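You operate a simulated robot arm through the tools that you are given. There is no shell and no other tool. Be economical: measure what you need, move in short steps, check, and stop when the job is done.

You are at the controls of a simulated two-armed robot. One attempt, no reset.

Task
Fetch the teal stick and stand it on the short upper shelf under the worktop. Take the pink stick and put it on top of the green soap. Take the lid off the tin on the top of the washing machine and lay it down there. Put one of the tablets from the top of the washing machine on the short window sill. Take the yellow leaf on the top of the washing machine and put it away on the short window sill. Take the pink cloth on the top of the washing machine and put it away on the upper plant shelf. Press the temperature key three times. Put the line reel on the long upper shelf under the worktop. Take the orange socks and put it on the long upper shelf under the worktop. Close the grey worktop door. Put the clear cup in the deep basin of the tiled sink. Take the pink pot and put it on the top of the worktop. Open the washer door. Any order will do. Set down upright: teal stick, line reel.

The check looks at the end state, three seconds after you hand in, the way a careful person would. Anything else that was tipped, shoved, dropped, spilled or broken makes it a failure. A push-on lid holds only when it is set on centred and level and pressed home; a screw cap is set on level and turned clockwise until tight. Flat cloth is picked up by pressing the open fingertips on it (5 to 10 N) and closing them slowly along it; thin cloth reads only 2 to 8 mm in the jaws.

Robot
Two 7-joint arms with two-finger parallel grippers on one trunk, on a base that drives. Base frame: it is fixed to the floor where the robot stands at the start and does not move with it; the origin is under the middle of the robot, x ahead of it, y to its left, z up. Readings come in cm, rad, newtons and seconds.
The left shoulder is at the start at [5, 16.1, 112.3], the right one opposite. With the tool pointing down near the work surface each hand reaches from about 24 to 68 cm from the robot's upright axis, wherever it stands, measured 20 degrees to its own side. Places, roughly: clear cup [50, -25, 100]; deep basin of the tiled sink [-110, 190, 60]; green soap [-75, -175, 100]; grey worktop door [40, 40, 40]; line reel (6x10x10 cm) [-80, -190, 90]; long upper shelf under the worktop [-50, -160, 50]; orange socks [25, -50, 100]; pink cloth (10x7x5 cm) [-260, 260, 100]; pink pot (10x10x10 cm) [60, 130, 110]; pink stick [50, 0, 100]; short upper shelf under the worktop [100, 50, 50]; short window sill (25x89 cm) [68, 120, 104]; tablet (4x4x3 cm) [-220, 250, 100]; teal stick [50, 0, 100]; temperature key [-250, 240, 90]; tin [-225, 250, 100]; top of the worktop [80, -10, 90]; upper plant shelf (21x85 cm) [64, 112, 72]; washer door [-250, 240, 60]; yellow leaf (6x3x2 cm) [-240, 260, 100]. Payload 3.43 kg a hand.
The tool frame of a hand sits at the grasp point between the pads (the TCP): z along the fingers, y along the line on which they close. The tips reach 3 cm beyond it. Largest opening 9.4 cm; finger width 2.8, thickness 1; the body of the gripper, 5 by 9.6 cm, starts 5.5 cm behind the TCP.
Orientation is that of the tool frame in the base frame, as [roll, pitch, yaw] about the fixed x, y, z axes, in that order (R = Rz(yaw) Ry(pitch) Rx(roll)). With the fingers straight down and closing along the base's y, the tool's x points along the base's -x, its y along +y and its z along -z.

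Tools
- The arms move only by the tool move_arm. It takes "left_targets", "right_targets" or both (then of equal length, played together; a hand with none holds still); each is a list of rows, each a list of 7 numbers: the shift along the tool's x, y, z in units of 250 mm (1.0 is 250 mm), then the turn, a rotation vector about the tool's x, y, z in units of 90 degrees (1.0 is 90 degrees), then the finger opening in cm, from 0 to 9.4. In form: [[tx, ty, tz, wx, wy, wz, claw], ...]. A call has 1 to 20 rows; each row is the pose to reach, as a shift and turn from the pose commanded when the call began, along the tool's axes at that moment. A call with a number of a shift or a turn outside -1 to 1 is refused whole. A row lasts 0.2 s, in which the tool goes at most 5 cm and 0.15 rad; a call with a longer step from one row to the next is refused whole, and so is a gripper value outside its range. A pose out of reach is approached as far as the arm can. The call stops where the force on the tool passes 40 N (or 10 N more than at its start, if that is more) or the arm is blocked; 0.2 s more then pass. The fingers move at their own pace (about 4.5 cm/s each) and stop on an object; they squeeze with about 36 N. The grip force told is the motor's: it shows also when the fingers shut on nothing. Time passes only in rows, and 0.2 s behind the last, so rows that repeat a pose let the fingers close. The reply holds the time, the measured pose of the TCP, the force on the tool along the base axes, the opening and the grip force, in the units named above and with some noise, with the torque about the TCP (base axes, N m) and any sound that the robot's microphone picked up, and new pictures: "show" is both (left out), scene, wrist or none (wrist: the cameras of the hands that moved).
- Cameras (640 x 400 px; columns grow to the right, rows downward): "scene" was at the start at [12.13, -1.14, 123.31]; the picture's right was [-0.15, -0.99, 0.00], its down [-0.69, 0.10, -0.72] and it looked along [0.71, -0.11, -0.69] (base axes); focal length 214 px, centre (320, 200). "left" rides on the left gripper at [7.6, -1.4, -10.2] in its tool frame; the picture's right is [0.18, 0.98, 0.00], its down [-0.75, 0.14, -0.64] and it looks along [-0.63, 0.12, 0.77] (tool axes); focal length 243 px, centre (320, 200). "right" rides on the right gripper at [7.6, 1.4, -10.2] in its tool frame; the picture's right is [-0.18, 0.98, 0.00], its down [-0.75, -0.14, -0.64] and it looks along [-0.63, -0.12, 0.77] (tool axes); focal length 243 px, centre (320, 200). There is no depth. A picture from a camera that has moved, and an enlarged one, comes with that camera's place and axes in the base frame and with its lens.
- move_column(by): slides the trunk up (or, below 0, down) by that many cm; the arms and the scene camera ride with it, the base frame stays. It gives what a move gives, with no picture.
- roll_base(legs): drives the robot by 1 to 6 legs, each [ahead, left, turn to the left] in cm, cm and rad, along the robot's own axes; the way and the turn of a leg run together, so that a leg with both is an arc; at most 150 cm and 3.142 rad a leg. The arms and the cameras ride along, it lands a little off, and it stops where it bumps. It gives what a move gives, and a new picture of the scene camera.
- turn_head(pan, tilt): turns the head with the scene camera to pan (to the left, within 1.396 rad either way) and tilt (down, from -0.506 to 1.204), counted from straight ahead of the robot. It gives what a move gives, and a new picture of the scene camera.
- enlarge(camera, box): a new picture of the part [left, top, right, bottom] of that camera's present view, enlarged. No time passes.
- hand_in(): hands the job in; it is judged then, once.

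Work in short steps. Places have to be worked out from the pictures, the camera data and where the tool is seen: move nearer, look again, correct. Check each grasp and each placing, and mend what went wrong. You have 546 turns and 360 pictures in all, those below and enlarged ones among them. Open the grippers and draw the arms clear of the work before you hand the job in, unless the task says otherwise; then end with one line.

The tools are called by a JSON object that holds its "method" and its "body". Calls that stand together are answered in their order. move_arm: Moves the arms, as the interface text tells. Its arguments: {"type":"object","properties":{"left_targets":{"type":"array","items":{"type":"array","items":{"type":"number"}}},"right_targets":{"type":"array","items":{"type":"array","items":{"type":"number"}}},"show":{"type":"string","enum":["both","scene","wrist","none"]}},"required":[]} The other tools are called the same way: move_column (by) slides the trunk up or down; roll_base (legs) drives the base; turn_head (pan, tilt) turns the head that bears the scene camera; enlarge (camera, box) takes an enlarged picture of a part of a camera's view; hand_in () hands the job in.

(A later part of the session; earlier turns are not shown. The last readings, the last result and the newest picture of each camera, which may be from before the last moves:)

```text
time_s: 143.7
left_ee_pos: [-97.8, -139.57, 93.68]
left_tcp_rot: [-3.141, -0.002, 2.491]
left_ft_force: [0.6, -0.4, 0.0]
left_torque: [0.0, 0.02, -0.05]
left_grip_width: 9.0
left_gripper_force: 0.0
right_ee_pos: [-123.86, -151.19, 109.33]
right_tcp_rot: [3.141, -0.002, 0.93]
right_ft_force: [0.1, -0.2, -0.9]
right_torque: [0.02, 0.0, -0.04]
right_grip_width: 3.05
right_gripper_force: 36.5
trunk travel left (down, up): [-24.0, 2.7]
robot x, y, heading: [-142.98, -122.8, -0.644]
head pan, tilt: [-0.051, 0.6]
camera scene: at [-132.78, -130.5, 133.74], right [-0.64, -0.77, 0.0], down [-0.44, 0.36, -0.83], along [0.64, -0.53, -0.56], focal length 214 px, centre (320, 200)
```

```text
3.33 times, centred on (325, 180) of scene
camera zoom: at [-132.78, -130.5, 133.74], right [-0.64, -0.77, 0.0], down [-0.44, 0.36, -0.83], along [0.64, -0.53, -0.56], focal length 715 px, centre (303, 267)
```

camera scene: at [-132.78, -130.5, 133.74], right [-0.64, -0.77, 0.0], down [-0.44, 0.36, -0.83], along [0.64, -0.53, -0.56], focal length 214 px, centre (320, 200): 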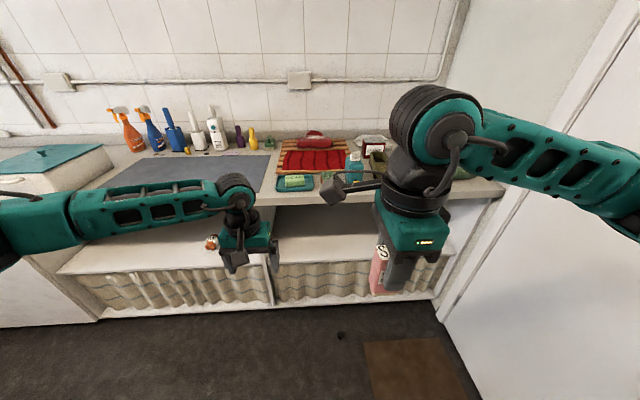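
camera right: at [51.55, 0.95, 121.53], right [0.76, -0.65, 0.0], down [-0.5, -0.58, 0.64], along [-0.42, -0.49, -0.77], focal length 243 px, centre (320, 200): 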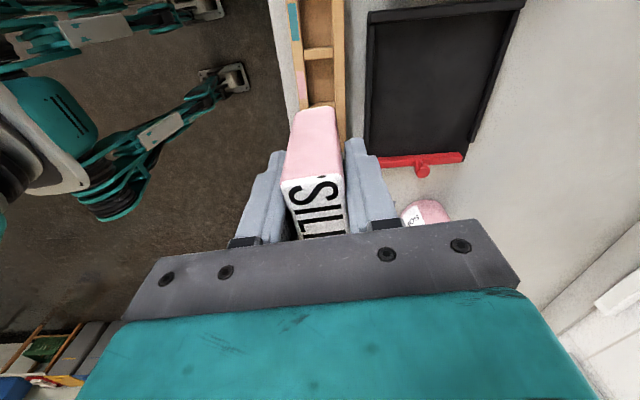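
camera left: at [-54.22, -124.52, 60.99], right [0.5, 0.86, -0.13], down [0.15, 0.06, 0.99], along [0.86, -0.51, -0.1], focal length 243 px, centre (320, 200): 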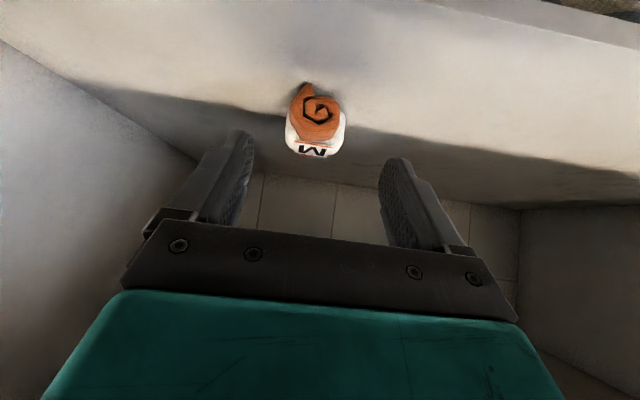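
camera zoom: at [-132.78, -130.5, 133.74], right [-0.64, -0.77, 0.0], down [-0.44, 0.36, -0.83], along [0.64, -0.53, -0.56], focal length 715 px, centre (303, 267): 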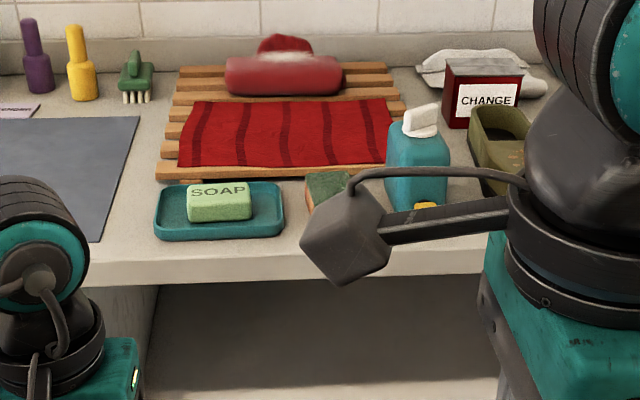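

Soap is at about (-70, -170), top z≈95. Raise and retract the left hand, then drive in with the right hand's stick high.

{"method": "move_arm", "body": {"left_targets": [[0.1, 0.05, -0.15, 0, 0, 0, 9], [0.2, 0.1, -0.3, 0, 0, 0, 9], [0.3, 0.15, -0.45, 0, 0, 0, 9], [0.4, 0.2, -0.6, 0, 0, 0, 9], [0.5, 0.25, -0.75, 0, 0, 0, 9], [0.6, 0.3, -0.9, 0, 0, 0, 9]], "show": "none"}}

{"method": "move_column", "body": {"by": 2.7}}

{"method": "roll_base", "body": {"legs": [[38, 0, 0]]}}

{"method": "turn_head", "body": {"pan": 0.0, "tilt": 0.8}}

```text
time_s: 145.1
left_ee_pos: [-105.02, -124.37, 116.32]
left_tcp_rot: [3.141, 0.0, 2.49]
left_ft_force: [0.5, -0.1, -0.6]
left_torque: [0.0, 0.01, 0.0]
left_grip_width: 8.99
left_gripper_force: 0.0
right_ee_pos: [-123.76, -151.14, 109.4]
right_tcp_rot: [3.142, -0.001, 0.93]
right_ft_force: [-0.4, 0.1, -1.2]
right_torque: [0.0, -0.02, 0.01]
right_grip_width: 3.05
right_gripper_force: 36.2
trunk travel left (down, up): [-24.0, 2.7]
robot x, y, heading: [-142.93, -122.72, -0.641]
head pan, tilt: [-0.051, 0.6]
```

```text
time_s: 145.8
left_ee_pos: [-105.05, -124.43, 118.95]
left_tcp_rot: [-3.141, -0.003, 2.491]
left_ft_force: [-0.1, 0.3, -0.1]
left_torque: [0.01, 0.01, -0.01]
left_grip_width: 9.03
left_gripper_force: 0.1
right_ee_pos: [-123.83, -151.14, 111.97]
right_tcp_rot: [3.141, -0.003, 0.932]
right_ft_force: [0.8, -0.3, -0.2]
right_torque: [0.0, -0.03, 0.01]
right_grip_width: 3.07
right_gripper_force: 35.6
trunk travel left (down, up): [-26.7, 0.0]
robot x, y, heading: [-142.77, -122.88, -0.638]
head pan, tilt: [-0.051, 0.6]
```

```text
time_s: 148.3
left_ee_pos: [-74.47, -147.1, 118.91]
left_tcp_rot: [3.141, -0.003, 2.493]
left_ft_force: [-0.6, 0.8, -0.1]
left_torque: [0.03, -0.01, 0.01]
left_grip_width: 9.01
left_gripper_force: 0.0
right_ee_pos: [-93.18, -173.8, 111.99]
right_tcp_rot: [3.14, -0.001, 0.934]
right_ft_force: [1.3, -0.1, -1.4]
right_torque: [0.03, -0.01, 0.0]
right_grip_width: 3.06
right_gripper_force: 35.8
trunk travel left (down, up): [-26.7, 0.0]
robot x, y, heading: [-112.5, -145.35, -0.638]
head pan, tilt: [-0.051, 0.6]
camera scene: at [-102.14, -153.16, 136.4], right [-0.63, -0.77, 0.0], down [-0.44, 0.36, -0.82], along [0.64, -0.52, -0.57], focal length 214 px, centre (320, 200)
```

scene: 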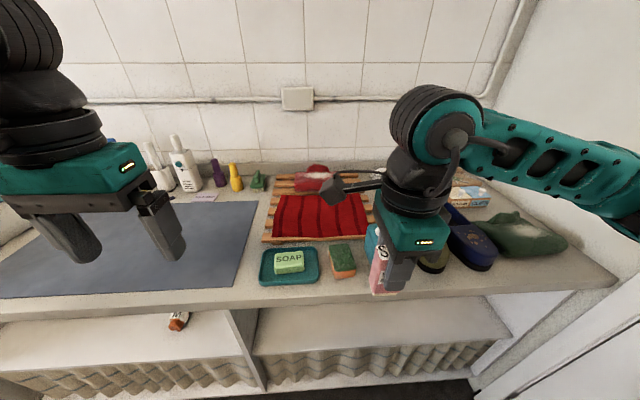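

```text
time_s: 149.0
left_ee_pos: [-74.56, -147.08, 118.96]
left_tcp_rot: [3.14, -0.003, 2.492]
left_ft_force: [-0.2, 0.1, -1.4]
left_torque: [0.01, -0.02, -0.03]
left_grip_width: 9.0
left_gripper_force: 0.0
right_ee_pos: [-93.11, -173.75, 111.87]
right_tcp_rot: [-3.141, -0.002, 0.934]
right_ft_force: [-0.4, 0.6, -0.8]
right_torque: [0.0, -0.03, -0.04]
right_grip_width: 3.06
right_gripper_force: 35.8
trunk travel left (down, up): [-26.7, 0.0]
robot x, y, heading: [-112.42, -145.51, -0.637]
head pan, tilt: [0.0, 0.799]
camera scene: at [-102.54, -152.32, 134.73], right [-0.59, -0.8, 0.0], down [-0.58, 0.43, -0.7], along [0.56, -0.41, -0.72], focal length 214 px, centre (320, 200)
```

scene: 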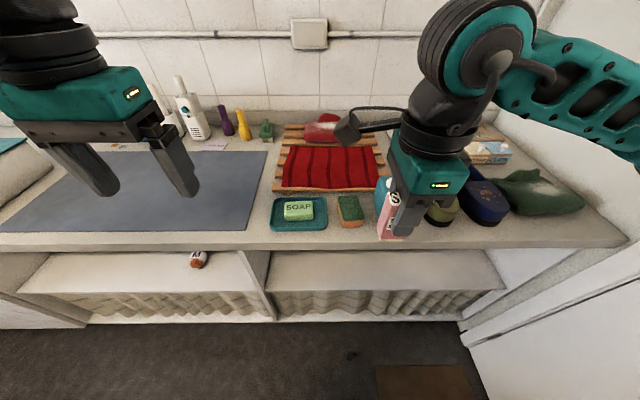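

Soap at local (49, 5.3). Bring the pink stick above it.

{"method": "move_arm", "body": {"right_targets": [[0.11, 0.11, 0, 0, 0, 0, 1], [0.22, 0.22, 0, 0, 0, 0, 1], [0.33, 0.33, 0, 0, 0, 0, 1], [0.44, 0.44, 0, 0, 0, 0, 1], [0.55, 0.56, 0.1, 0, 0, 0, 1], [0.66, 0.668, 0.2, 0, 0, 0, 1]], "show": "both"}}

```text
time_s: 150.4
left_ee_pos: [-74.31, -147.12, 119.06]
left_tcp_rot: [-3.141, -0.004, 2.492]
left_ft_force: [-0.2, 0.4, 0.3]
left_torque: [0.01, 0.04, 0.02]
left_grip_width: 9.0
left_gripper_force: 0.0
right_ee_pos: [-69.94, -170.4, 106.81]
right_tcp_rot: [-3.141, 0.001, 0.936]
right_ft_force: [0.8, 0.0, -0.9]
right_torque: [0.02, -0.03, 0.0]
right_grip_width: 3.06
right_gripper_force: 35.7
trunk travel left (down, up): [-26.7, 0.0]
robot x, y, heading: [-112.32, -145.11, -0.633]
head pan, tilt: [0.0, 0.799]
camera scene: at [-102.46, -152.26, 134.72], right [-0.59, -0.8, 0.0], down [-0.58, 0.43, -0.7], along [0.56, -0.41, -0.72], focal length 214 px, centre (320, 200)
camera right: at [-64.22, -165.24, 117.06], right [0.68, -0.73, 0.0], down [-0.56, -0.52, 0.64], along [-0.47, -0.44, -0.77], focal length 243 px, centre (320, 200)
```

scene: 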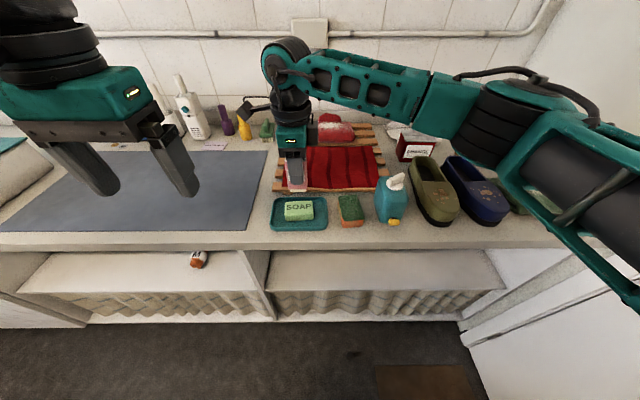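
right: 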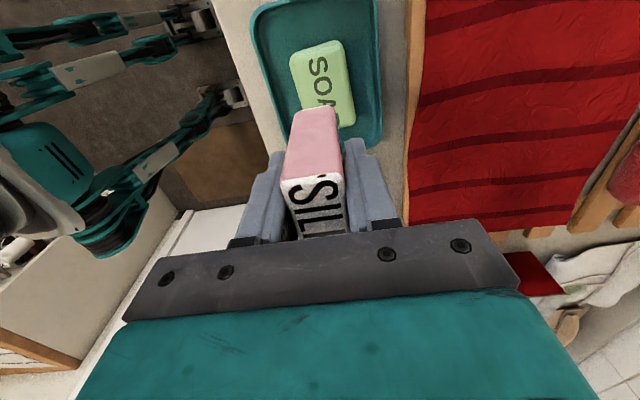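

Shift +0.8 cm L and +0.5 cm F to centre on the soap, then lower slowly to contact.

{"method": "move_arm", "body": {"right_targets": [[0.032, 0.02, 0.05, 0, 0, 0, 1], [0.032, 0.02, 0.12, 0, 0, 0, 1], [0.032, 0.02, 0.18, 0, 0, 0, 1], [0.032, 0.02, 0.2, 0, 0, 0, 1], [0.032, 0.02, 0.215, 0, 0, 0, 1], [0.032, 0.02, 0.23, 0, 0, 0, 1]], "show": "both"}}

```text
time_s: 151.8
left_ee_pos: [-74.54, -146.99, 119.05]
left_tcp_rot: [3.141, -0.004, 2.492]
left_ft_force: [0.0, 1.2, -0.3]
left_torque: [0.0, 0.01, -0.03]
left_grip_width: 8.98
left_gripper_force: 0.0
right_ee_pos: [-69.04, -170.09, 101.21]
right_tcp_rot: [-3.141, 0.0, 0.934]
right_ft_force: [-0.9, -0.9, -1.6]
right_torque: [0.0, 0.01, -0.02]
right_grip_width: 3.06
right_gripper_force: 35.7
trunk travel left (down, up): [-26.7, 0.0]
robot x, y, heading: [-112.22, -145.18, -0.636]
head pan, tilt: [0.0, 0.799]
camera scene: at [-102.53, -152.32, 134.72], right [-0.59, -0.8, 0.0], down [-0.58, 0.43, -0.7], along [0.56, -0.41, -0.72], focal length 214 px, centre (320, 200)
camera right: at [-63.39, -164.94, 111.4], right [0.68, -0.73, 0.0], down [-0.56, -0.52, 0.64], along [-0.47, -0.44, -0.77], focal length 243 px, centre (320, 200)
```

scene: 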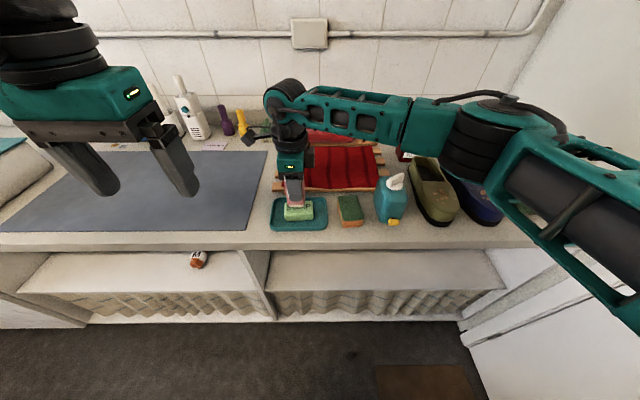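
right: 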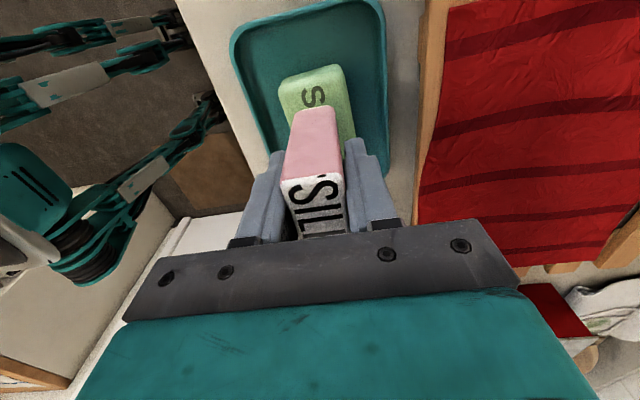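

{"method": "enlarge", "body": {"camera": "scene", "box": [250, 140, 350, 240]}}

```text
4.00 times, centred on (300, 190) of scene
camera zoom: at [-102.53, -152.32, 134.72], right [-0.59, -0.8, 0.0], down [-0.58, 0.43, -0.7], along [0.56, -0.41, -0.72], focal length 858 px, centre (400, 240)
```

zoom: 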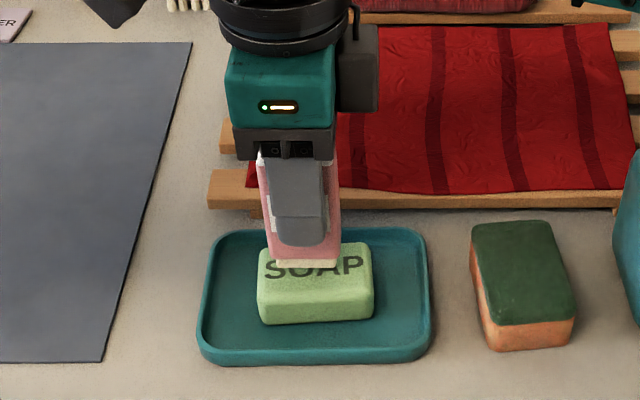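

Nearly centred; shift 0.5 cm toward -L and lower to contact.

{"method": "move_arm", "body": {"right_targets": [[-0.022, 0, 0.0, 0, 0, 0, 1], [-0.022, 0, 0.015, 0, 0, 0, 1], [-0.022, 0, 0.03, 0, 0, 0, 1], [-0.022, 0, 0.045, 0, 0, 0, 1], [-0.022, 0, 0.055, 0, 0, 0, 1]], "show": "none"}}

{"method": "enlarge", "body": {"camera": "scene", "box": [250, 140, 350, 240]}}

```text
time_s: 153.0
left_ee_pos: [-74.52, -147.08, 119.03]
left_tcp_rot: [3.14, -0.003, 2.493]
left_ft_force: [-0.6, 0.2, 0.2]
left_torque: [-0.04, -0.02, -0.02]
left_grip_width: 8.99
left_gripper_force: 0.1
right_ee_pos: [-69.41, -170.45, 100.08]
right_tcp_rot: [3.139, -0.001, 0.934]
right_ft_force: [-1.5, -1.5, 11.8]
right_torque: [-0.19, 0.16, 0.06]
right_grip_width: 3.05
right_gripper_force: 36.3
trunk travel left (down, up): [-26.7, 0.0]
robot x, y, heading: [-112.03, -145.48, -0.638]
head pan, tilt: [0.0, 0.799]
```

```text
4.00 times, centred on (300, 190) of scene
camera zoom: at [-102.63, -152.28, 134.76], right [-0.59, -0.8, 0.0], down [-0.58, 0.43, -0.7], along [0.56, -0.41, -0.72], focal length 858 px, centre (400, 240)
```

zoom: 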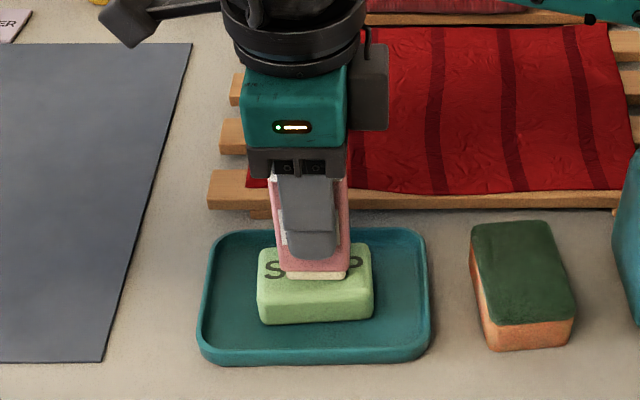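

Centred and in contact (12 N). Open and lift straight up.

{"method": "move_arm", "body": {"right_targets": [[0, 0, 0, 0, 0, 0, 3.4], [0, 0, 0, 0, 0, 0, 4.2], [0, 0, 0, 0, 0, 0, 5.2], [0, 0, 0, 0, 0, 0, 5.5], [0, 0, -0.08, 0, 0, 0, 5.5], [0, 0, -0.2, 0, 0, 0, 6], [0, 0, -0.36, 0, 0, 0, 7], [0, 0, -0.5, 0, 0, 0, 7]], "show": "both"}}

```text
time_s: 154.8
left_ee_pos: [-74.43, -147.07, 118.95]
left_tcp_rot: [3.14, -0.001, 2.493]
left_ft_force: [-0.3, 0.4, 0.1]
left_torque: [0.0, -0.02, 0.0]
left_grip_width: 8.99
left_gripper_force: 0.1
right_ee_pos: [-69.42, -170.54, 112.22]
right_tcp_rot: [3.141, 0.0, 0.935]
right_ft_force: [-0.6, -0.6, 0.0]
right_torque: [-0.01, 0.0, -0.01]
right_grip_width: 7.0
right_gripper_force: 0.0
trunk travel left (down, up): [-26.7, 0.0]
robot x, y, heading: [-112.12, -145.25, -0.637]
head pan, tilt: [0.0, 0.799]
camera scene: at [-102.55, -152.29, 134.72], right [-0.59, -0.8, 0.0], down [-0.58, 0.43, -0.7], along [0.56, -0.41, -0.72], focal length 214 px, centre (320, 200)
camera right: at [-63.76, -165.36, 122.61], right [0.68, -0.73, 0.0], down [-0.56, -0.52, 0.64], along [-0.47, -0.44, -0.77], focal length 243 px, centre (320, 200)
```

scene: 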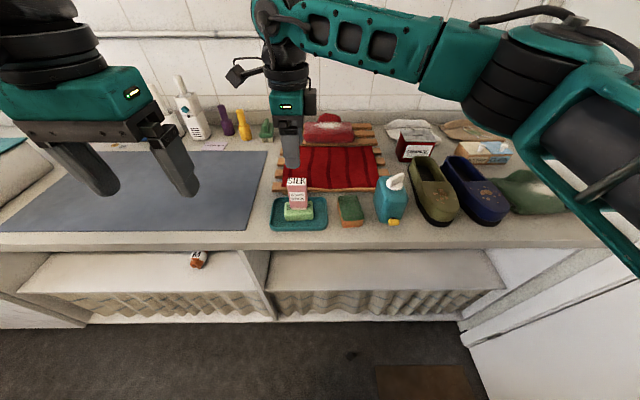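
right: 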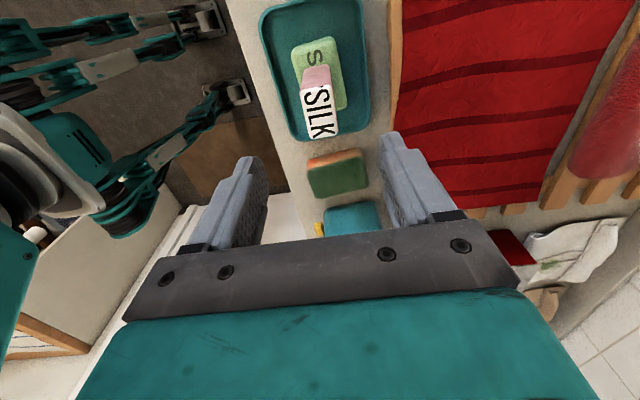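

Pink stick stands on the soap. The teal object with white top near (-82,-189) should be the line reel; zoom in.

{"method": "enlarge", "body": {"camera": "scene", "box": [340, 150, 440, 250]}}

```text
4.00 times, centred on (390, 200) of scene
camera zoom: at [-102.55, -152.29, 134.72], right [-0.59, -0.8, 0.0], down [-0.58, 0.43, -0.7], along [0.56, -0.41, -0.72], focal length 858 px, centre (40, 200)
```

zoom: 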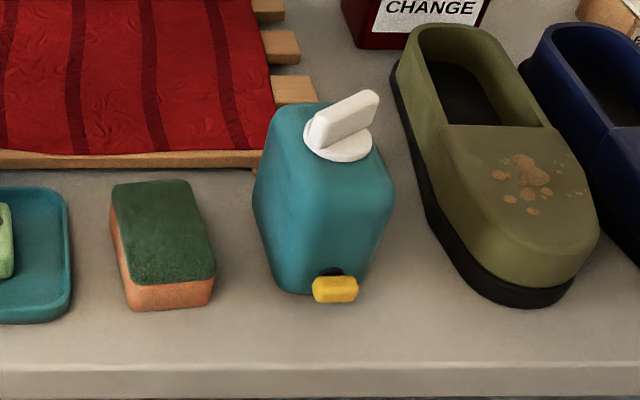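

Move the right hand above the reel to view it from above.

{"method": "move_arm", "body": {"right_targets": [[-0.15, 0, -0.05, 0, 0, 0, 9], [-0.33, 0, -0.1, 0, 0, 0, 9], [-0.5, 0, -0.16, 0, 0, 0, 9], [-0.66, 0, -0.16, 0, 0, 0, 9], [-0.78, 0, -0.16, 0, 0, 0, 9]], "show": "both"}}

```text
time_s: 156.0
left_ee_pos: [-74.43, -147.24, 119.11]
left_tcp_rot: [-3.141, -0.002, 2.491]
left_ft_force: [0.4, -0.4, -0.3]
left_torque: [0.0, -0.01, -0.01]
left_grip_width: 9.0
left_gripper_force: 0.1
right_ee_pos: [-80.93, -186.37, 116.45]
right_tcp_rot: [3.141, -0.002, 0.934]
right_ft_force: [0.0, -0.5, 0.1]
right_torque: [-0.03, 0.03, 0.02]
right_grip_width: 9.0
right_gripper_force: 0.1
trunk travel left (down, up): [-26.7, 0.0]
robot x, y, heading: [-112.43, -145.31, -0.636]
head pan, tilt: [0.0, 0.799]
camera scene: at [-102.58, -152.35, 134.73], right [-0.59, -0.8, 0.0], down [-0.58, 0.43, -0.7], along [0.56, -0.41, -0.72], focal length 214 px, centre (320, 200)
camera right: at [-75.38, -181.16, 126.55], right [0.68, -0.73, 0.0], down [-0.56, -0.52, 0.64], along [-0.47, -0.44, -0.77], focal length 243 px, centre (320, 200)
```

scene: 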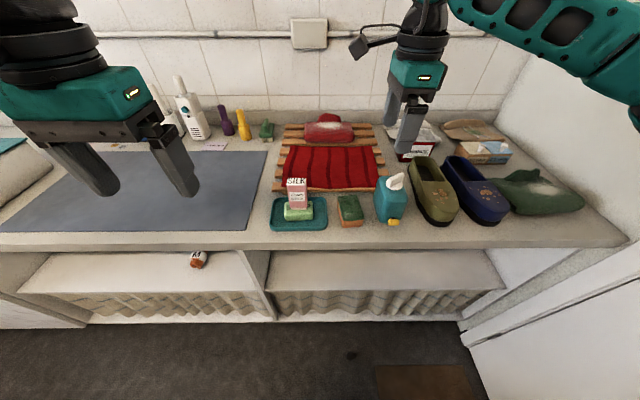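
right: 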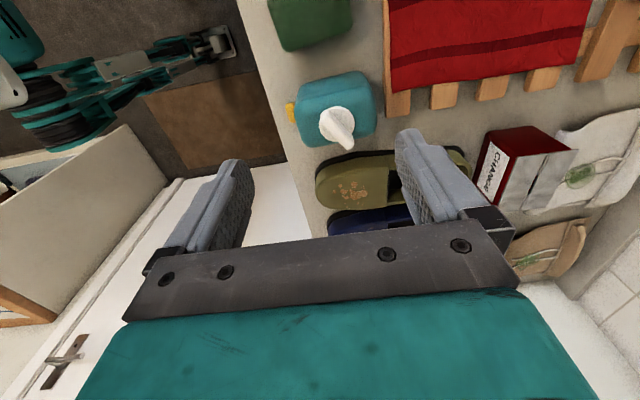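

Reel: footprint ≈6 (across) × 9 (deep), centred near (-81.5,-189.5), height ~10 plus a knob. I'll grasp it from the front with the hand pitched 55°. Back up 10 cm and reorient the right hand.

{"method": "roll_base", "body": {"legs": [[-12, 0, 0]]}}

{"method": "move_arm", "body": {"right_targets": [[0, 0, 0, 0, 0, -0.09, 8.4], [0, 0, 0, 0, 0, -0.18, 8.4], [0, 0, 0, 0, 0, -0.27, 8.4], [0, 0, 0, 0, 0, -0.36, 8.4], [0, 0, 0, 0, 0, -0.45, 8.4], [0, 0, 0, 0, 0, -0.54, 8.4], [0, 0, 0, 0, 0, -0.63, 8.4], [0, 0, 0, 0, 0, -0.72, 8.4], [0, 0, 0, 0, 0, -0.81, 8.4], [0, 0, 0, 0, 0, -0.9, 8.4], [0, 0, 0, 0, 0, -0.96, 8.4], [0, 0, 0, 0, 0, -1.0, 8.4]], "show": "none"}}

{"method": "move_arm", "body": {"right_targets": [[0.05, 0, 0, 0, -0.09, 0, 8.4], [0.1, 0, 0, 0, -0.18, 0, 8.4], [0.15, 0, 0, 0, -0.27, 0, 8.4], [0.2, 0, 0, 0, -0.36, 0, 8.4], [0.2, 0, 0, 0, -0.45, 0, 8.4], [0.2, 0, 0, 0, -0.54, 0, 8.4], [0.2, 0, 0, 0, -0.61, 0, 8.4]], "show": "both"}}

```text
time_s: 157.2
left_ee_pos: [-84.08, -139.9, 119.01]
left_tcp_rot: [3.14, -0.001, 2.493]
left_ft_force: [-0.8, 1.3, 0.1]
left_torque: [-0.01, 0.01, 0.01]
left_grip_width: 9.0
left_gripper_force: 0.2
right_ee_pos: [-90.62, -179.14, 116.36]
right_tcp_rot: [-3.141, -0.003, 0.933]
right_ft_force: [-0.3, -0.2, 0.4]
right_torque: [0.03, -0.02, -0.01]
right_grip_width: 8.99
right_gripper_force: 0.1
trunk travel left (down, up): [-26.7, 0.0]
robot x, y, heading: [-122.25, -137.78, -0.637]
head pan, tilt: [0.0, 0.799]
camera scene: at [-112.24, -145.14, 134.74], right [-0.59, -0.8, 0.0], down [-0.58, 0.43, -0.7], along [0.56, -0.41, -0.72], focal length 214 px, centre (320, 200)
```

scene: 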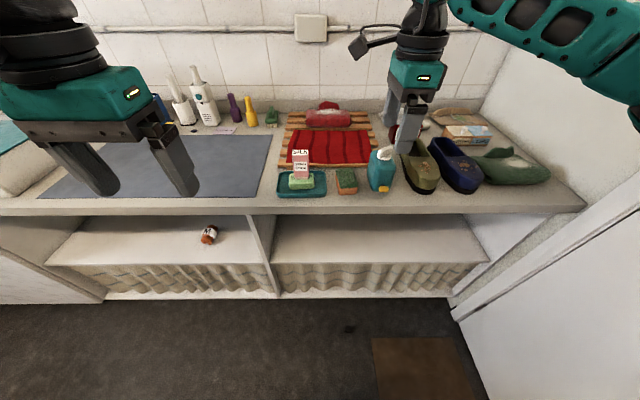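

```text
time_s: 159.8
left_ee_pos: [-84.02, -140.03, 118.96]
left_tcp_rot: [3.139, -0.002, 2.492]
left_ft_force: [-0.3, -0.5, -0.1]
left_torque: [0.0, -0.01, 0.0]
left_grip_width: 9.01
left_gripper_force: 0.0
right_ee_pos: [-90.59, -179.12, 116.32]
right_tcp_rot: [3.141, 0.001, 2.505]
right_ft_force: [-0.4, 0.2, -0.1]
right_torque: [0.03, -0.02, 0.02]
right_grip_width: 8.38
right_gripper_force: 0.0
trunk travel left (down, up): [-26.7, 0.0]
robot x, y, heading: [-122.01, -137.98, -0.638]
head pan, tilt: [0.0, 0.799]
```

```text
time_s: 161.4
left_ee_pos: [-84.08, -139.94, 118.9]
left_tcp_rot: [3.14, -0.003, 2.493]
left_ft_force: [-0.1, -1.2, 0.5]
left_torque: [0.05, -0.02, -0.01]
left_grip_width: 9.01
left_gripper_force: 0.1
right_ee_pos: [-94.45, -176.17, 116.35]
right_tcp_rot: [3.137, 0.96, 2.5]
right_ft_force: [-0.2, 0.4, 0.4]
right_torque: [0.01, 0.02, 0.02]
right_grip_width: 8.39
right_gripper_force: 0.1
trunk travel left (down, up): [-26.7, 0.0]
robot x, y, heading: [-121.61, -138.14, -0.634]
head pan, tilt: [0.0, 0.799]
camera scene: at [-112.16, -145.2, 134.72], right [-0.59, -0.8, 0.0], down [-0.58, 0.43, -0.7], along [0.56, -0.41, -0.72], focal length 214 px, centre (320, 200)
camera right: at [-103.99, -167.56, 115.95], right [0.67, 0.73, 0.15], down [-0.16, -0.06, 0.99], along [0.72, -0.68, 0.08], focal length 243 px, centre (320, 200)
```

scene: 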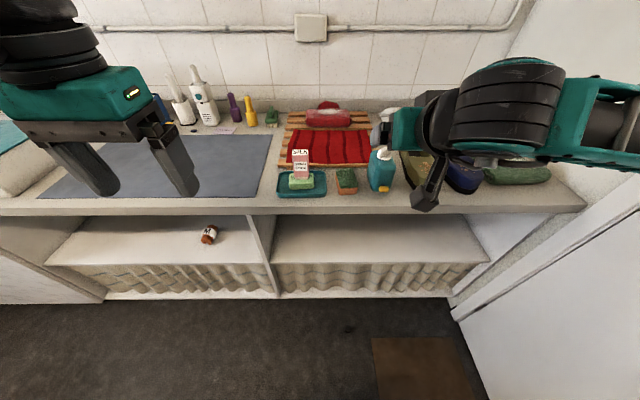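
right: 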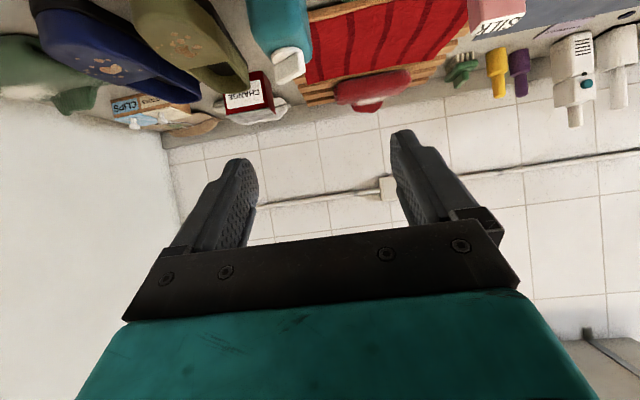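

Move to a pre-grasp 12 cm back along the approach line.

{"method": "move_arm", "body": {"right_targets": [[0.06, -0.03, 0.14, 0, 0, 0, 8.4], [0.12, -0.06, 0.28, 0, 0, 0, 8.4], [0.18, -0.09, 0.42, 0, 0, 0, 8.4], [0.242, -0.116, 0.5, 0, 0, 0, 8.4]], "show": "both"}}

```text
time_s: 162.4
left_ee_pos: [-84.24, -140.06, 118.97]
left_tcp_rot: [3.139, -0.004, 2.492]
left_ft_force: [0.2, -0.1, -0.2]
left_torque: [-0.01, -0.01, 0.0]
left_grip_width: 9.0
left_gripper_force: 0.1
right_ee_pos: [-90.94, -182.45, 104.22]
right_tcp_rot: [3.139, 0.957, 2.502]
right_ft_force: [0.3, -0.6, -0.7]
right_torque: [0.01, 0.03, -0.01]
right_grip_width: 8.39
right_gripper_force: 0.0
trunk travel left (down, up): [-26.7, 0.0]
robot x, y, heading: [-122.06, -137.96, -0.64]
head pan, tilt: [0.0, 0.799]
camera scene: at [-112.16, -145.21, 134.73], right [-0.59, -0.8, 0.0], down [-0.58, 0.43, -0.7], along [0.56, -0.41, -0.72], focal length 214 px, centre (320, 200)
camera right: at [-100.29, -173.92, 103.8], right [0.67, 0.73, 0.15], down [-0.16, -0.06, 0.99], along [0.73, -0.68, 0.08], focal length 243 px, centre (320, 200)
```

scene: 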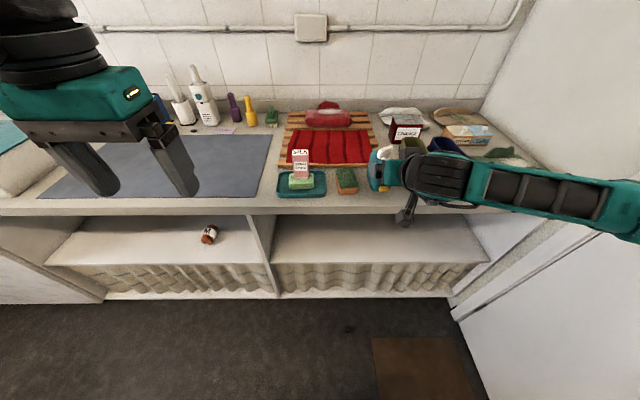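
right: 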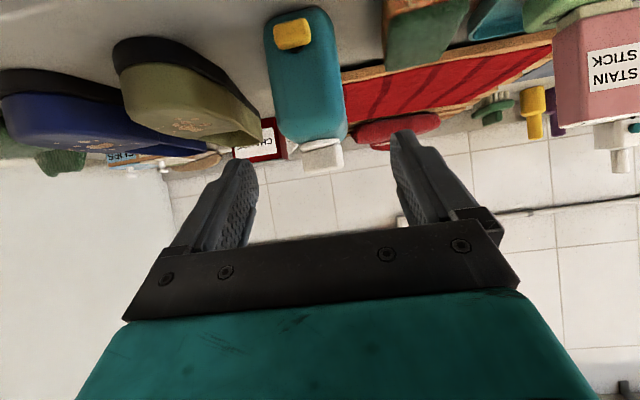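

Reel front face centre at L≈-201.3, width ~6. Approach along the tool axis most of the way.

{"method": "move_arm", "body": {"right_targets": [[-0.002, -0.012, 0.1, 0, 0, 0, 8.4], [-0.004, -0.024, 0.2, 0, 0, 0, 8.4], [-0.007, -0.024, 0.3, 0, 0, 0, 8.4], [-0.007, -0.024, 0.4, 0, 0, 0, 8.4]], "show": "both"}}

```text
time_s: 163.4
left_ee_pos: [-84.1, -139.95, 118.89]
left_tcp_rot: [3.14, -0.004, 2.491]
left_ft_force: [-0.3, -0.8, -1.1]
left_torque: [0.01, -0.02, 0.0]
left_grip_width: 9.02
left_gripper_force: 0.0
right_ee_pos: [-84.32, -187.89, 98.5]
right_tcp_rot: [3.139, 0.957, 2.503]
right_ft_force: [0.4, 0.0, 0.0]
right_torque: [-0.01, -0.02, 0.01]
right_grip_width: 8.39
right_gripper_force: 0.0
trunk travel left (down, up): [-26.7, 0.0]
robot x, y, heading: [-121.54, -137.97, -0.637]
head pan, tilt: [0.0, 0.799]
camera scene: at [-112.13, -145.21, 134.72], right [-0.59, -0.8, 0.0], down [-0.58, 0.43, -0.7], along [0.56, -0.41, -0.72], focal length 214 px, centre (320, 200)
camera right: at [-93.95, -179.31, 98.18], right [0.67, 0.73, 0.15], down [-0.16, -0.06, 0.99], along [0.73, -0.68, 0.08], focal length 243 px, centre (320, 200)
```

scene: 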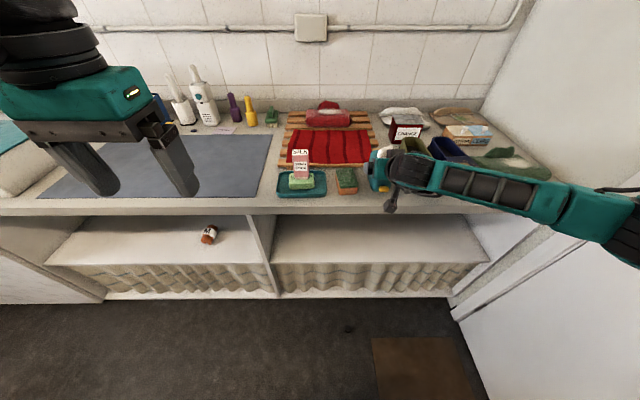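
right: 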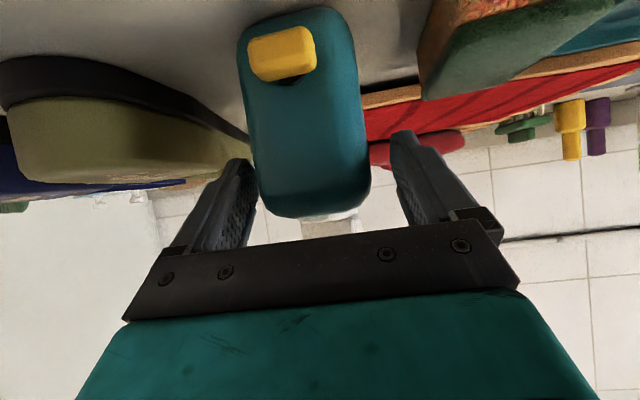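

Reel is ~0.5 cm toward -L; correct and finish the approach, then close.

{"method": "move_arm", "body": {"right_targets": [[0, -0.02, 0.04, 0, 0, 0, 8.4], [0, -0.02, 0.08, 0, 0, 0, 8.4], [0, -0.02, 0.12, 0, 0, 0, 8.4], [0, -0.02, 0.12, 0, 0, 0, 7], [0, -0.02, 0.12, 0, 0, 0, 5.5], [0, -0.02, 0.12, 0, 0, 0, 4], [0, -0.02, 0.12, 0, 0, 0, 4]], "show": "wrist"}}

```text
time_s: 165.0
left_ee_pos: [-84.13, -139.96, 119.0]
left_tcp_rot: [3.141, -0.004, 2.492]
left_ft_force: [0.0, -0.1, 0.0]
left_torque: [-0.02, 0.03, 0.0]
left_grip_width: 9.01
left_gripper_force: 0.1
right_ee_pos: [-82.9, -189.77, 96.84]
right_tcp_rot: [3.14, 0.959, 2.503]
right_ft_force: [0.8, 1.5, 0.3]
right_torque: [-0.04, -0.19, 0.13]
right_grip_width: 6.43
right_gripper_force: 35.9
trunk travel left (down, up): [-26.7, 0.0]
robot x, y, heading: [-121.85, -137.95, -0.64]
head pan, tilt: [0.0, 0.799]
camera right: at [-92.3, -181.1, 96.49], right [0.67, 0.73, 0.15], down [-0.16, -0.06, 0.99], along [0.73, -0.68, 0.08], focal length 243 px, centre (320, 200)
```

right: 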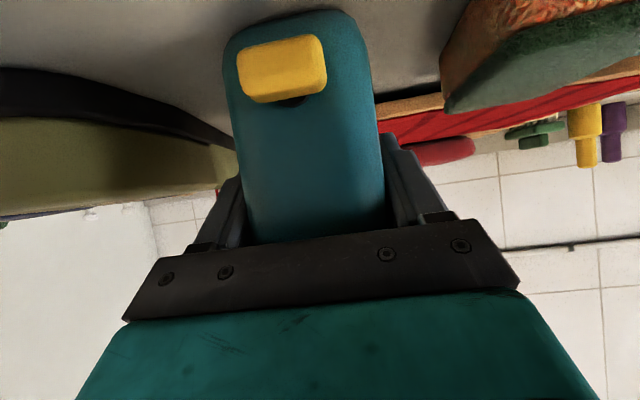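

Gripped at 6.4 cm. Lift 6 cm straight up and check.

{"method": "move_arm", "body": {"right_targets": [[-0.03, 0, -0.02, 0, 0, 0, 4], [-0.065, 0, -0.045, 0, 0, 0, 4], [-0.13, 0, -0.09, 0, 0, 0, 4], [-0.23, 0, -0.16, 0, 0, 0, 4]], "show": "both"}}

```text
time_s: 166.0
left_ee_pos: [-84.1, -139.89, 119.0]
left_tcp_rot: [3.141, -0.004, 2.493]
left_ft_force: [0.9, -0.2, -0.6]
left_torque: [-0.01, -0.03, 0.0]
left_grip_width: 8.99
left_gripper_force: 0.0
right_ee_pos: [-82.92, -189.76, 103.7]
right_tcp_rot: [3.141, 0.958, 2.502]
right_ft_force: [0.2, 0.9, -3.9]
right_torque: [0.01, 0.01, -0.03]
right_grip_width: 6.44
right_gripper_force: 36.2
trunk travel left (down, up): [-26.7, 0.0]
robot x, y, heading: [-121.86, -138.46, -0.636]
head pan, tilt: [0.0, 0.799]
camera scene: at [-112.14, -145.2, 134.72], right [-0.59, -0.8, 0.0], down [-0.58, 0.43, -0.7], along [0.56, -0.41, -0.72], focal length 214 px, centre (320, 200)
camera right: at [-92.38, -181.14, 103.45], right [0.67, 0.73, 0.15], down [-0.16, -0.06, 0.99], along [0.73, -0.68, 0.07], focal length 243 px, centre (320, 200)
```

scene: 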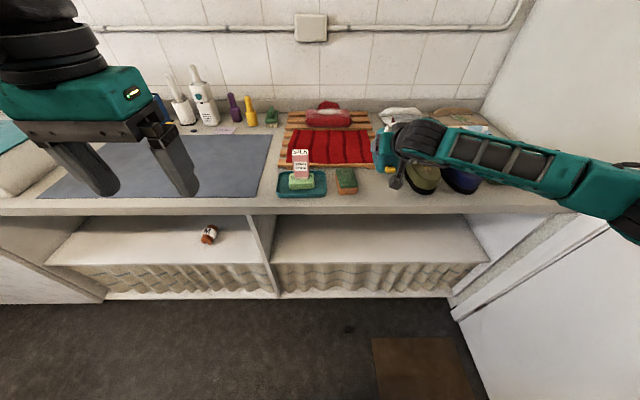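
right: 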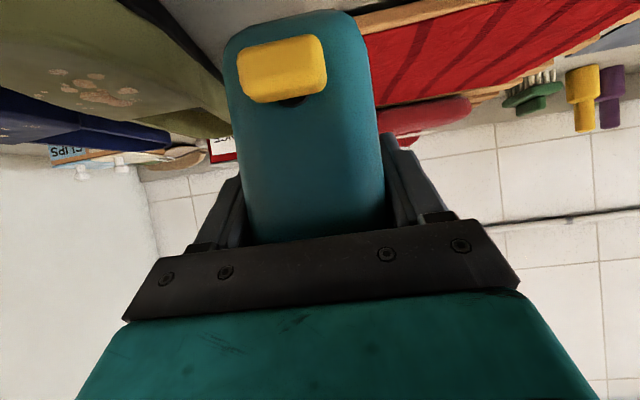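

Reel held upright. Back off 30 cm, lower trunk fully, and lower the hand.

{"method": "roll_base", "body": {"legs": [[-30, 0, 0]]}}

{"method": "move_column", "body": {"by": -26.7}}

{"method": "move_arm", "body": {"right_targets": [[0.12, 0, 0.086, 0, 0, 0, 4], [0.24, 0, 0.172, 0, 0, 0, 4], [0.36, 0, 0.258, 0, 0, 0, 4], [0.49, 0, 0.344, 0, 0, 0, 4]], "show": "scene"}}

```text
time_s: 168.1
left_ee_pos: [-108.22, -122.18, 119.07]
left_tcp_rot: [3.141, -0.001, 2.491]
left_ft_force: [-0.2, -0.8, 0.6]
left_torque: [-0.02, -0.01, 0.01]
left_grip_width: 9.0
left_gripper_force: 0.0
right_ee_pos: [-106.89, -172.06, 103.76]
right_tcp_rot: [3.141, 0.958, 2.503]
right_ft_force: [-0.2, -0.5, -2.5]
right_torque: [0.0, 0.03, 0.0]
right_grip_width: 6.42
right_gripper_force: 35.6
trunk travel left (down, up): [-26.7, 0.0]
robot x, y, heading: [-145.91, -120.39, -0.638]
head pan, tilt: [0.0, 0.799]
camera scene: at [-136.23, -127.42, 134.73], right [-0.59, -0.8, 0.0], down [-0.58, 0.43, -0.7], along [0.56, -0.41, -0.72], focal length 214 px, centre (320, 200)
```

scene: 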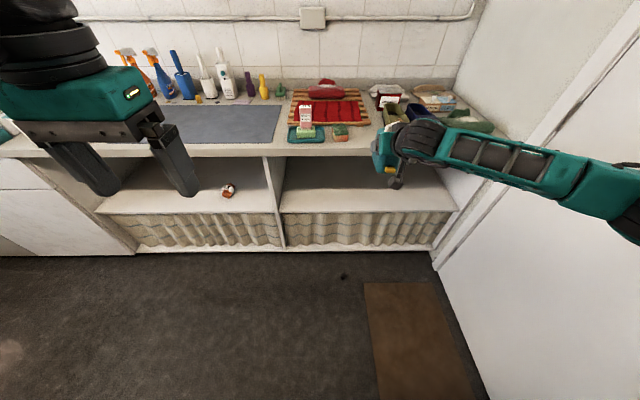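

```text
time_s: 170.8
left_ee_pos: [-108.12, -122.34, 92.27]
left_tcp_rot: [3.141, -0.003, 2.492]
left_ft_force: [-0.9, 0.2, 1.1]
left_torque: [-0.01, -0.03, 0.02]
left_grip_width: 9.0
left_gripper_force: 0.1
right_ee_pos: [-107.06, -171.95, 77.08]
right_tcp_rot: [3.14, 0.959, 2.503]
right_ft_force: [-0.6, -0.4, -3.1]
right_torque: [0.04, 0.02, -0.01]
right_grip_width: 6.44
right_gripper_force: 35.8
trunk travel left (down, up): [0.0, 26.7]
robot x, y, heading: [-146.18, -120.01, -0.642]
head pan, tilt: [0.0, 0.799]
```

```text
time_s: 171.8
left_ee_pos: [-108.11, -122.29, 92.32]
left_tcp_rot: [3.139, -0.003, 2.491]
left_ft_force: [-0.3, 1.7, -0.6]
left_torque: [0.0, 0.01, -0.01]
left_grip_width: 9.01
left_gripper_force: 0.1
right_ee_pos: [-106.79, -172.17, 66.67]
right_tcp_rot: [3.132, 0.953, 2.5]
right_ft_force: [0.1, -0.7, -3.1]
right_torque: [-0.01, 0.03, 0.02]
right_grip_width: 6.4
right_gripper_force: 36.3
right hand out of reach, approached as far as the arm can: row 3, 4
trunk travel left (down, up): [0.0, 26.7]
robot x, y, heading: [-146.19, -120.34, -0.635]
head pan, tilt: [0.0, 0.799]
camera scene: at [-136.22, -127.43, 108.06], right [-0.6, -0.8, 0.0], down [-0.58, 0.43, -0.7], along [0.56, -0.42, -0.72], focal length 214 px, centre (320, 200)
```

scene: 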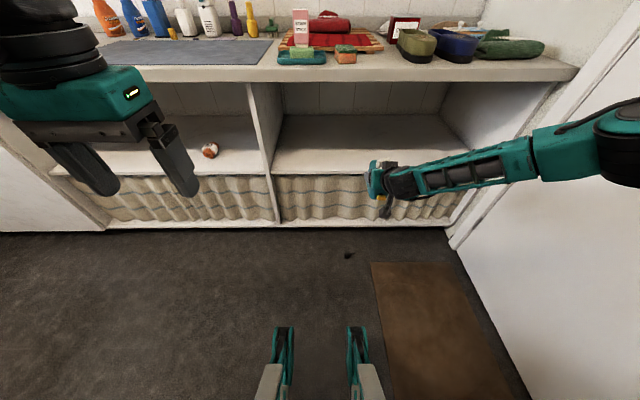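

Out of reach there; bring the hand 8 cm closer and lower, then drive in.

{"method": "move_arm", "body": {"right_targets": [[0.09, 0, -0.05, 0, 0, 0, 4], [0.18, 0, -0.1, 0, 0, 0, 4], [0.27, 0, -0.13, 0, 0, 0, 4], [0.331, 0, -0.159, 0, 0, 0, 4]], "show": "none"}}

{"method": "roll_base", "body": {"legs": [[34, 0, 0]]}}

```text
time_s: 172.8
left_ee_pos: [-108.01, -122.25, 92.31]
left_tcp_rot: [3.14, -0.003, 2.493]
left_ft_force: [-0.5, -1.1, 0.3]
left_torque: [0.01, 0.0, 0.01]
left_grip_width: 9.0
left_gripper_force: 0.0
right_ee_pos: [-111.21, -166.31, 65.28]
right_tcp_rot: [-3.111, 0.927, 2.501]
right_ft_force: [0.2, 0.4, -4.1]
right_torque: [0.02, 0.03, -0.01]
right_grip_width: 6.43
right_gripper_force: 36.8
right hand out of reach, approached as far as the arm can: row 1, 2, 3, 4
trunk travel left (down, up): [0.0, 26.7]
robot x, y, heading: [-145.77, -120.52, -0.635]
head pan, tilt: [0.0, 0.799]
```

```text
time_s: 175.0
left_ee_pos: [-80.8, -142.19, 92.36]
left_tcp_rot: [3.141, -0.002, 2.496]
left_ft_force: [0.2, 0.2, 0.2]
left_torque: [-0.02, -0.03, 0.03]
left_grip_width: 9.01
left_gripper_force: 0.1
right_ee_pos: [-83.66, -186.28, 65.19]
right_tcp_rot: [-3.112, 0.926, 2.507]
right_ft_force: [-0.1, 0.4, -3.4]
right_torque: [0.06, 0.02, 0.01]
right_grip_width: 6.43
right_gripper_force: 36.0
trunk travel left (down, up): [0.0, 26.7]
robot x, y, heading: [-118.72, -140.53, -0.629]
head pan, tilt: [0.0, 0.799]
camera scene: at [-108.87, -147.48, 108.05], right [-0.59, -0.81, 0.0], down [-0.58, 0.42, -0.7], along [0.56, -0.41, -0.72], focal length 214 px, centre (320, 200)
```

scene: 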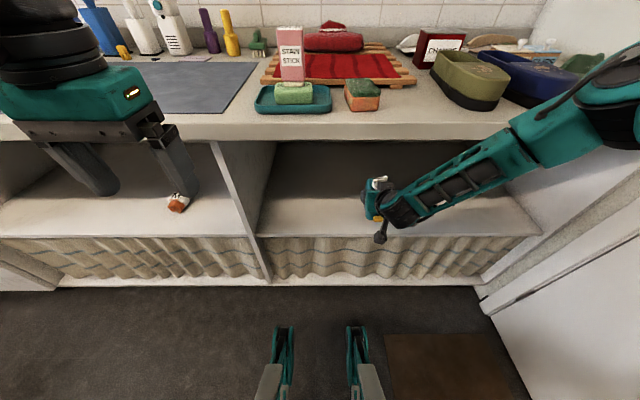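

Hand at z 65, limited by the wrist. Extend forward into the bay (more extended posture) and correct the pitch.

{"method": "move_arm", "body": {"right_targets": [[-0.05, 0, 0.07, 0, -0.005, 0, 4], [-0.1, 0, 0.14, 0, -0.01, 0, 4], [-0.15, 0, 0.21, 0, -0.02, 0, 4], [-0.207, 0, 0.295, 0, -0.02, 0, 4]], "show": "both"}}

```text
time_s: 176.0
left_ee_pos: [-80.77, -142.26, 92.32]
left_tcp_rot: [3.14, -0.003, 2.496]
left_ft_force: [-0.1, -0.2, -0.3]
left_torque: [-0.01, -0.01, -0.02]
left_grip_width: 8.99
left_gripper_force: 0.0
right_ee_pos: [-76.53, -191.74, 64.83]
right_tcp_rot: [-3.11, 0.957, 2.51]
right_ft_force: [-0.2, 0.3, -3.0]
right_torque: [0.03, -0.01, 0.01]
right_grip_width: 6.44
right_gripper_force: 36.3
trunk travel left (down, up): [0.0, 26.7]
robot x, y, heading: [-118.62, -140.69, -0.628]
head pan, tilt: [0.0, 0.799]
camera scene: at [-108.86, -147.49, 108.05], right [-0.59, -0.81, 0.0], down [-0.58, 0.42, -0.7], along [0.56, -0.41, -0.72], focal length 214 px, centre (320, 200)
camera right: at [-85.85, -182.93, 64.47], right [0.69, 0.71, 0.13], down [-0.15, -0.04, 0.99], along [0.71, -0.7, 0.08], focal length 243 px, centre (320, 200)
```

scene: 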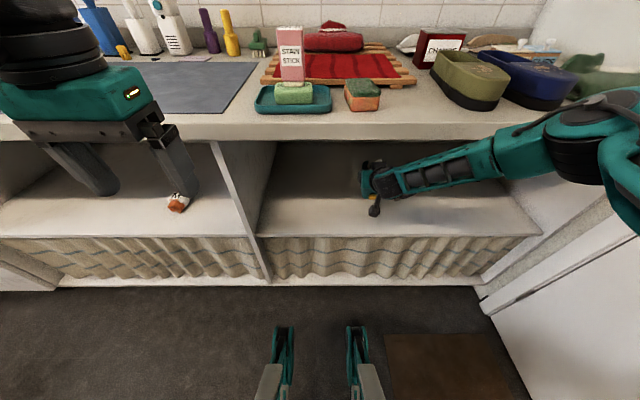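
right: 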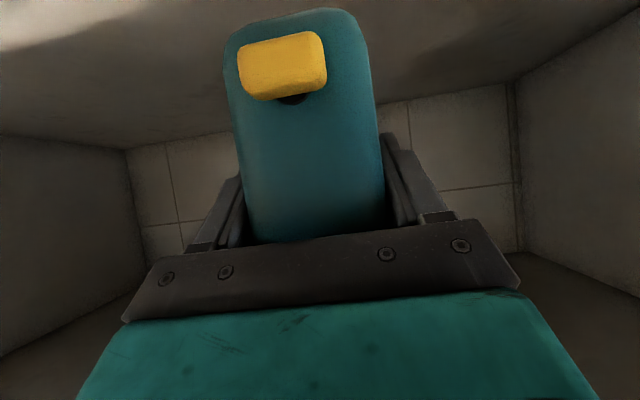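

In the bay and nearly level. Fix the small roll and lower to contact.

{"method": "move_arm", "body": {"right_targets": [[0.06, 0, 0.045, -0.01, 0, 0, 4], [0.12, 0, 0.085, -0.02, 0, 0, 4], [0.18, 0, 0.13, -0.02, 0, 0, 4], [0.22, 0, 0.155, -0.02, 0, 0, 4], [0.25, 0, 0.175, -0.02, 0, 0, 4], [0.28, 0, 0.195, -0.02, 0, 0, 4], [0.3, 0, 0.21, -0.02, 0, 0, 4]], "show": "both"}}

```text
time_s: 177.6
left_ee_pos: [-80.76, -142.17, 92.24]
left_tcp_rot: [3.14, -0.004, 2.496]
left_ft_force: [1.1, 0.2, -0.6]
left_torque: [0.0, 0.0, 0.01]
left_grip_width: 9.0
left_gripper_force: 0.1
right_ee_pos: [-76.54, -191.78, 61.99]
right_tcp_rot: [-3.135, 0.957, 2.508]
right_ft_force: [0.6, 0.5, -4.2]
right_torque: [0.04, 0.01, 0.02]
right_grip_width: 6.43
right_gripper_force: 36.1
right hand out of reach, approached as far as the arm can: row 2, 3, 4, 5, 6, 7
trunk travel left (down, up): [0.0, 26.7]
robot x, y, heading: [-118.81, -140.15, -0.632]
head pan, tilt: [0.0, 0.799]
camera scene: at [-108.86, -147.48, 108.05], right [-0.59, -0.81, 0.0], down [-0.58, 0.42, -0.7], along [0.56, -0.41, -0.72], focal length 214 px, centre (320, 200)
camera right: at [-85.97, -183.18, 61.75], right [0.67, 0.73, 0.15], down [-0.15, -0.06, 0.99], along [0.72, -0.69, 0.07], focal length 243 px, centre (320, 200)
```

scene: 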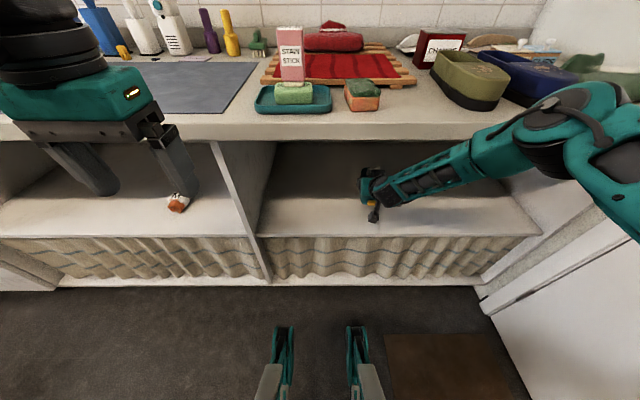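
right: 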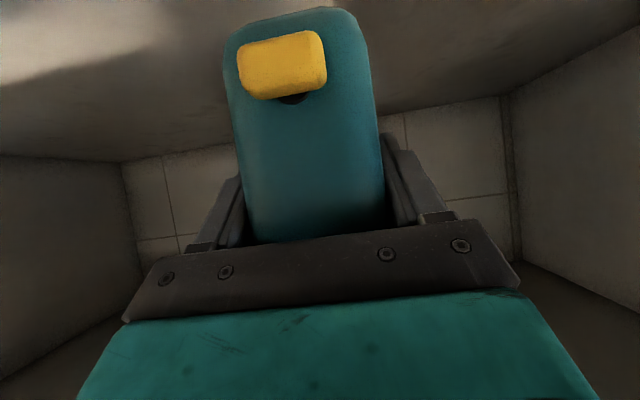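

Lower limit eases with extension; push along the tool axis (forward and down) until contact.

{"method": "move_arm", "body": {"right_targets": [[0, 0, 0.08, 0, 0, 0, 4], [0, 0, 0.16, 0, 0, 0, 4], [0.01, 0, 0.24, 0, 0, 0, 4], [0.02, 0, 0.32, 0, 0, 0, 4], [0.03, 0, 0.4, 0, 0, 0, 4], [0.05, 0, 0.45, 0, 0, 0, 4]], "show": "both"}}

```text
time_s: 179.0
left_ee_pos: [-80.84, -142.15, 92.33]
left_tcp_rot: [-3.141, -0.003, 2.498]
left_ft_force: [-0.2, -0.5, -0.7]
left_torque: [-0.01, 0.0, -0.01]
left_grip_width: 9.0
left_gripper_force: 0.1
right_ee_pos: [-70.09, -196.02, 56.25]
right_tcp_rot: [3.138, 0.955, 2.506]
right_ft_force: [1.1, -1.3, -3.6]
right_torque: [0.03, 0.01, 0.01]
right_grip_width: 6.42
right_gripper_force: 36.7
right hand out of reach, approached as far as the arm can: row 5, 6
trunk travel left (down, up): [0.0, 26.7]
robot x, y, heading: [-118.44, -140.3, -0.631]
head pan, tilt: [0.0, 0.799]
camera scene: at [-108.86, -147.48, 108.05], right [-0.59, -0.81, 0.0], down [-0.58, 0.42, -0.7], along [0.56, -0.41, -0.72], focal length 214 px, centre (320, 200)
camera right: at [-79.71, -187.46, 55.87], right [0.67, 0.73, 0.15], down [-0.16, -0.06, 0.99], along [0.73, -0.68, 0.07], focal length 243 px, centre (320, 200)
```

scene: 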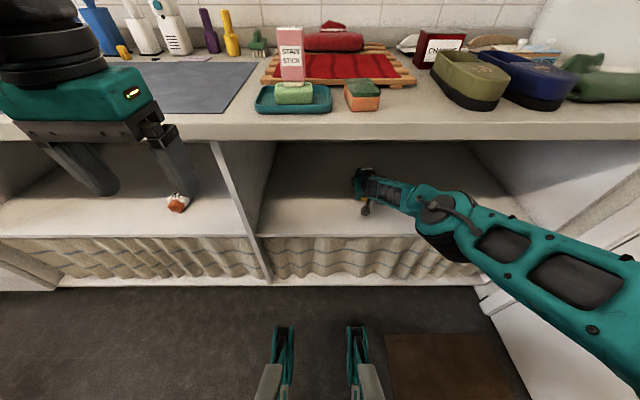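
right: 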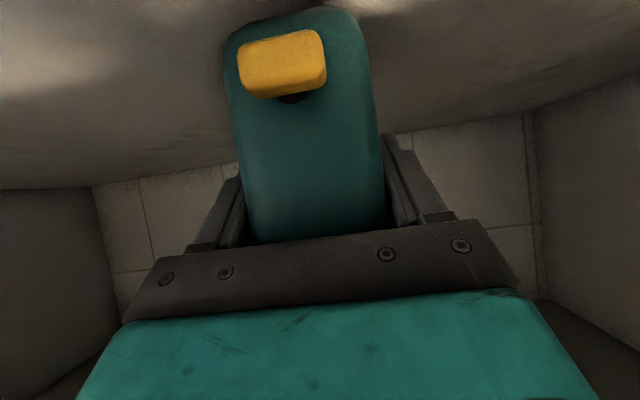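

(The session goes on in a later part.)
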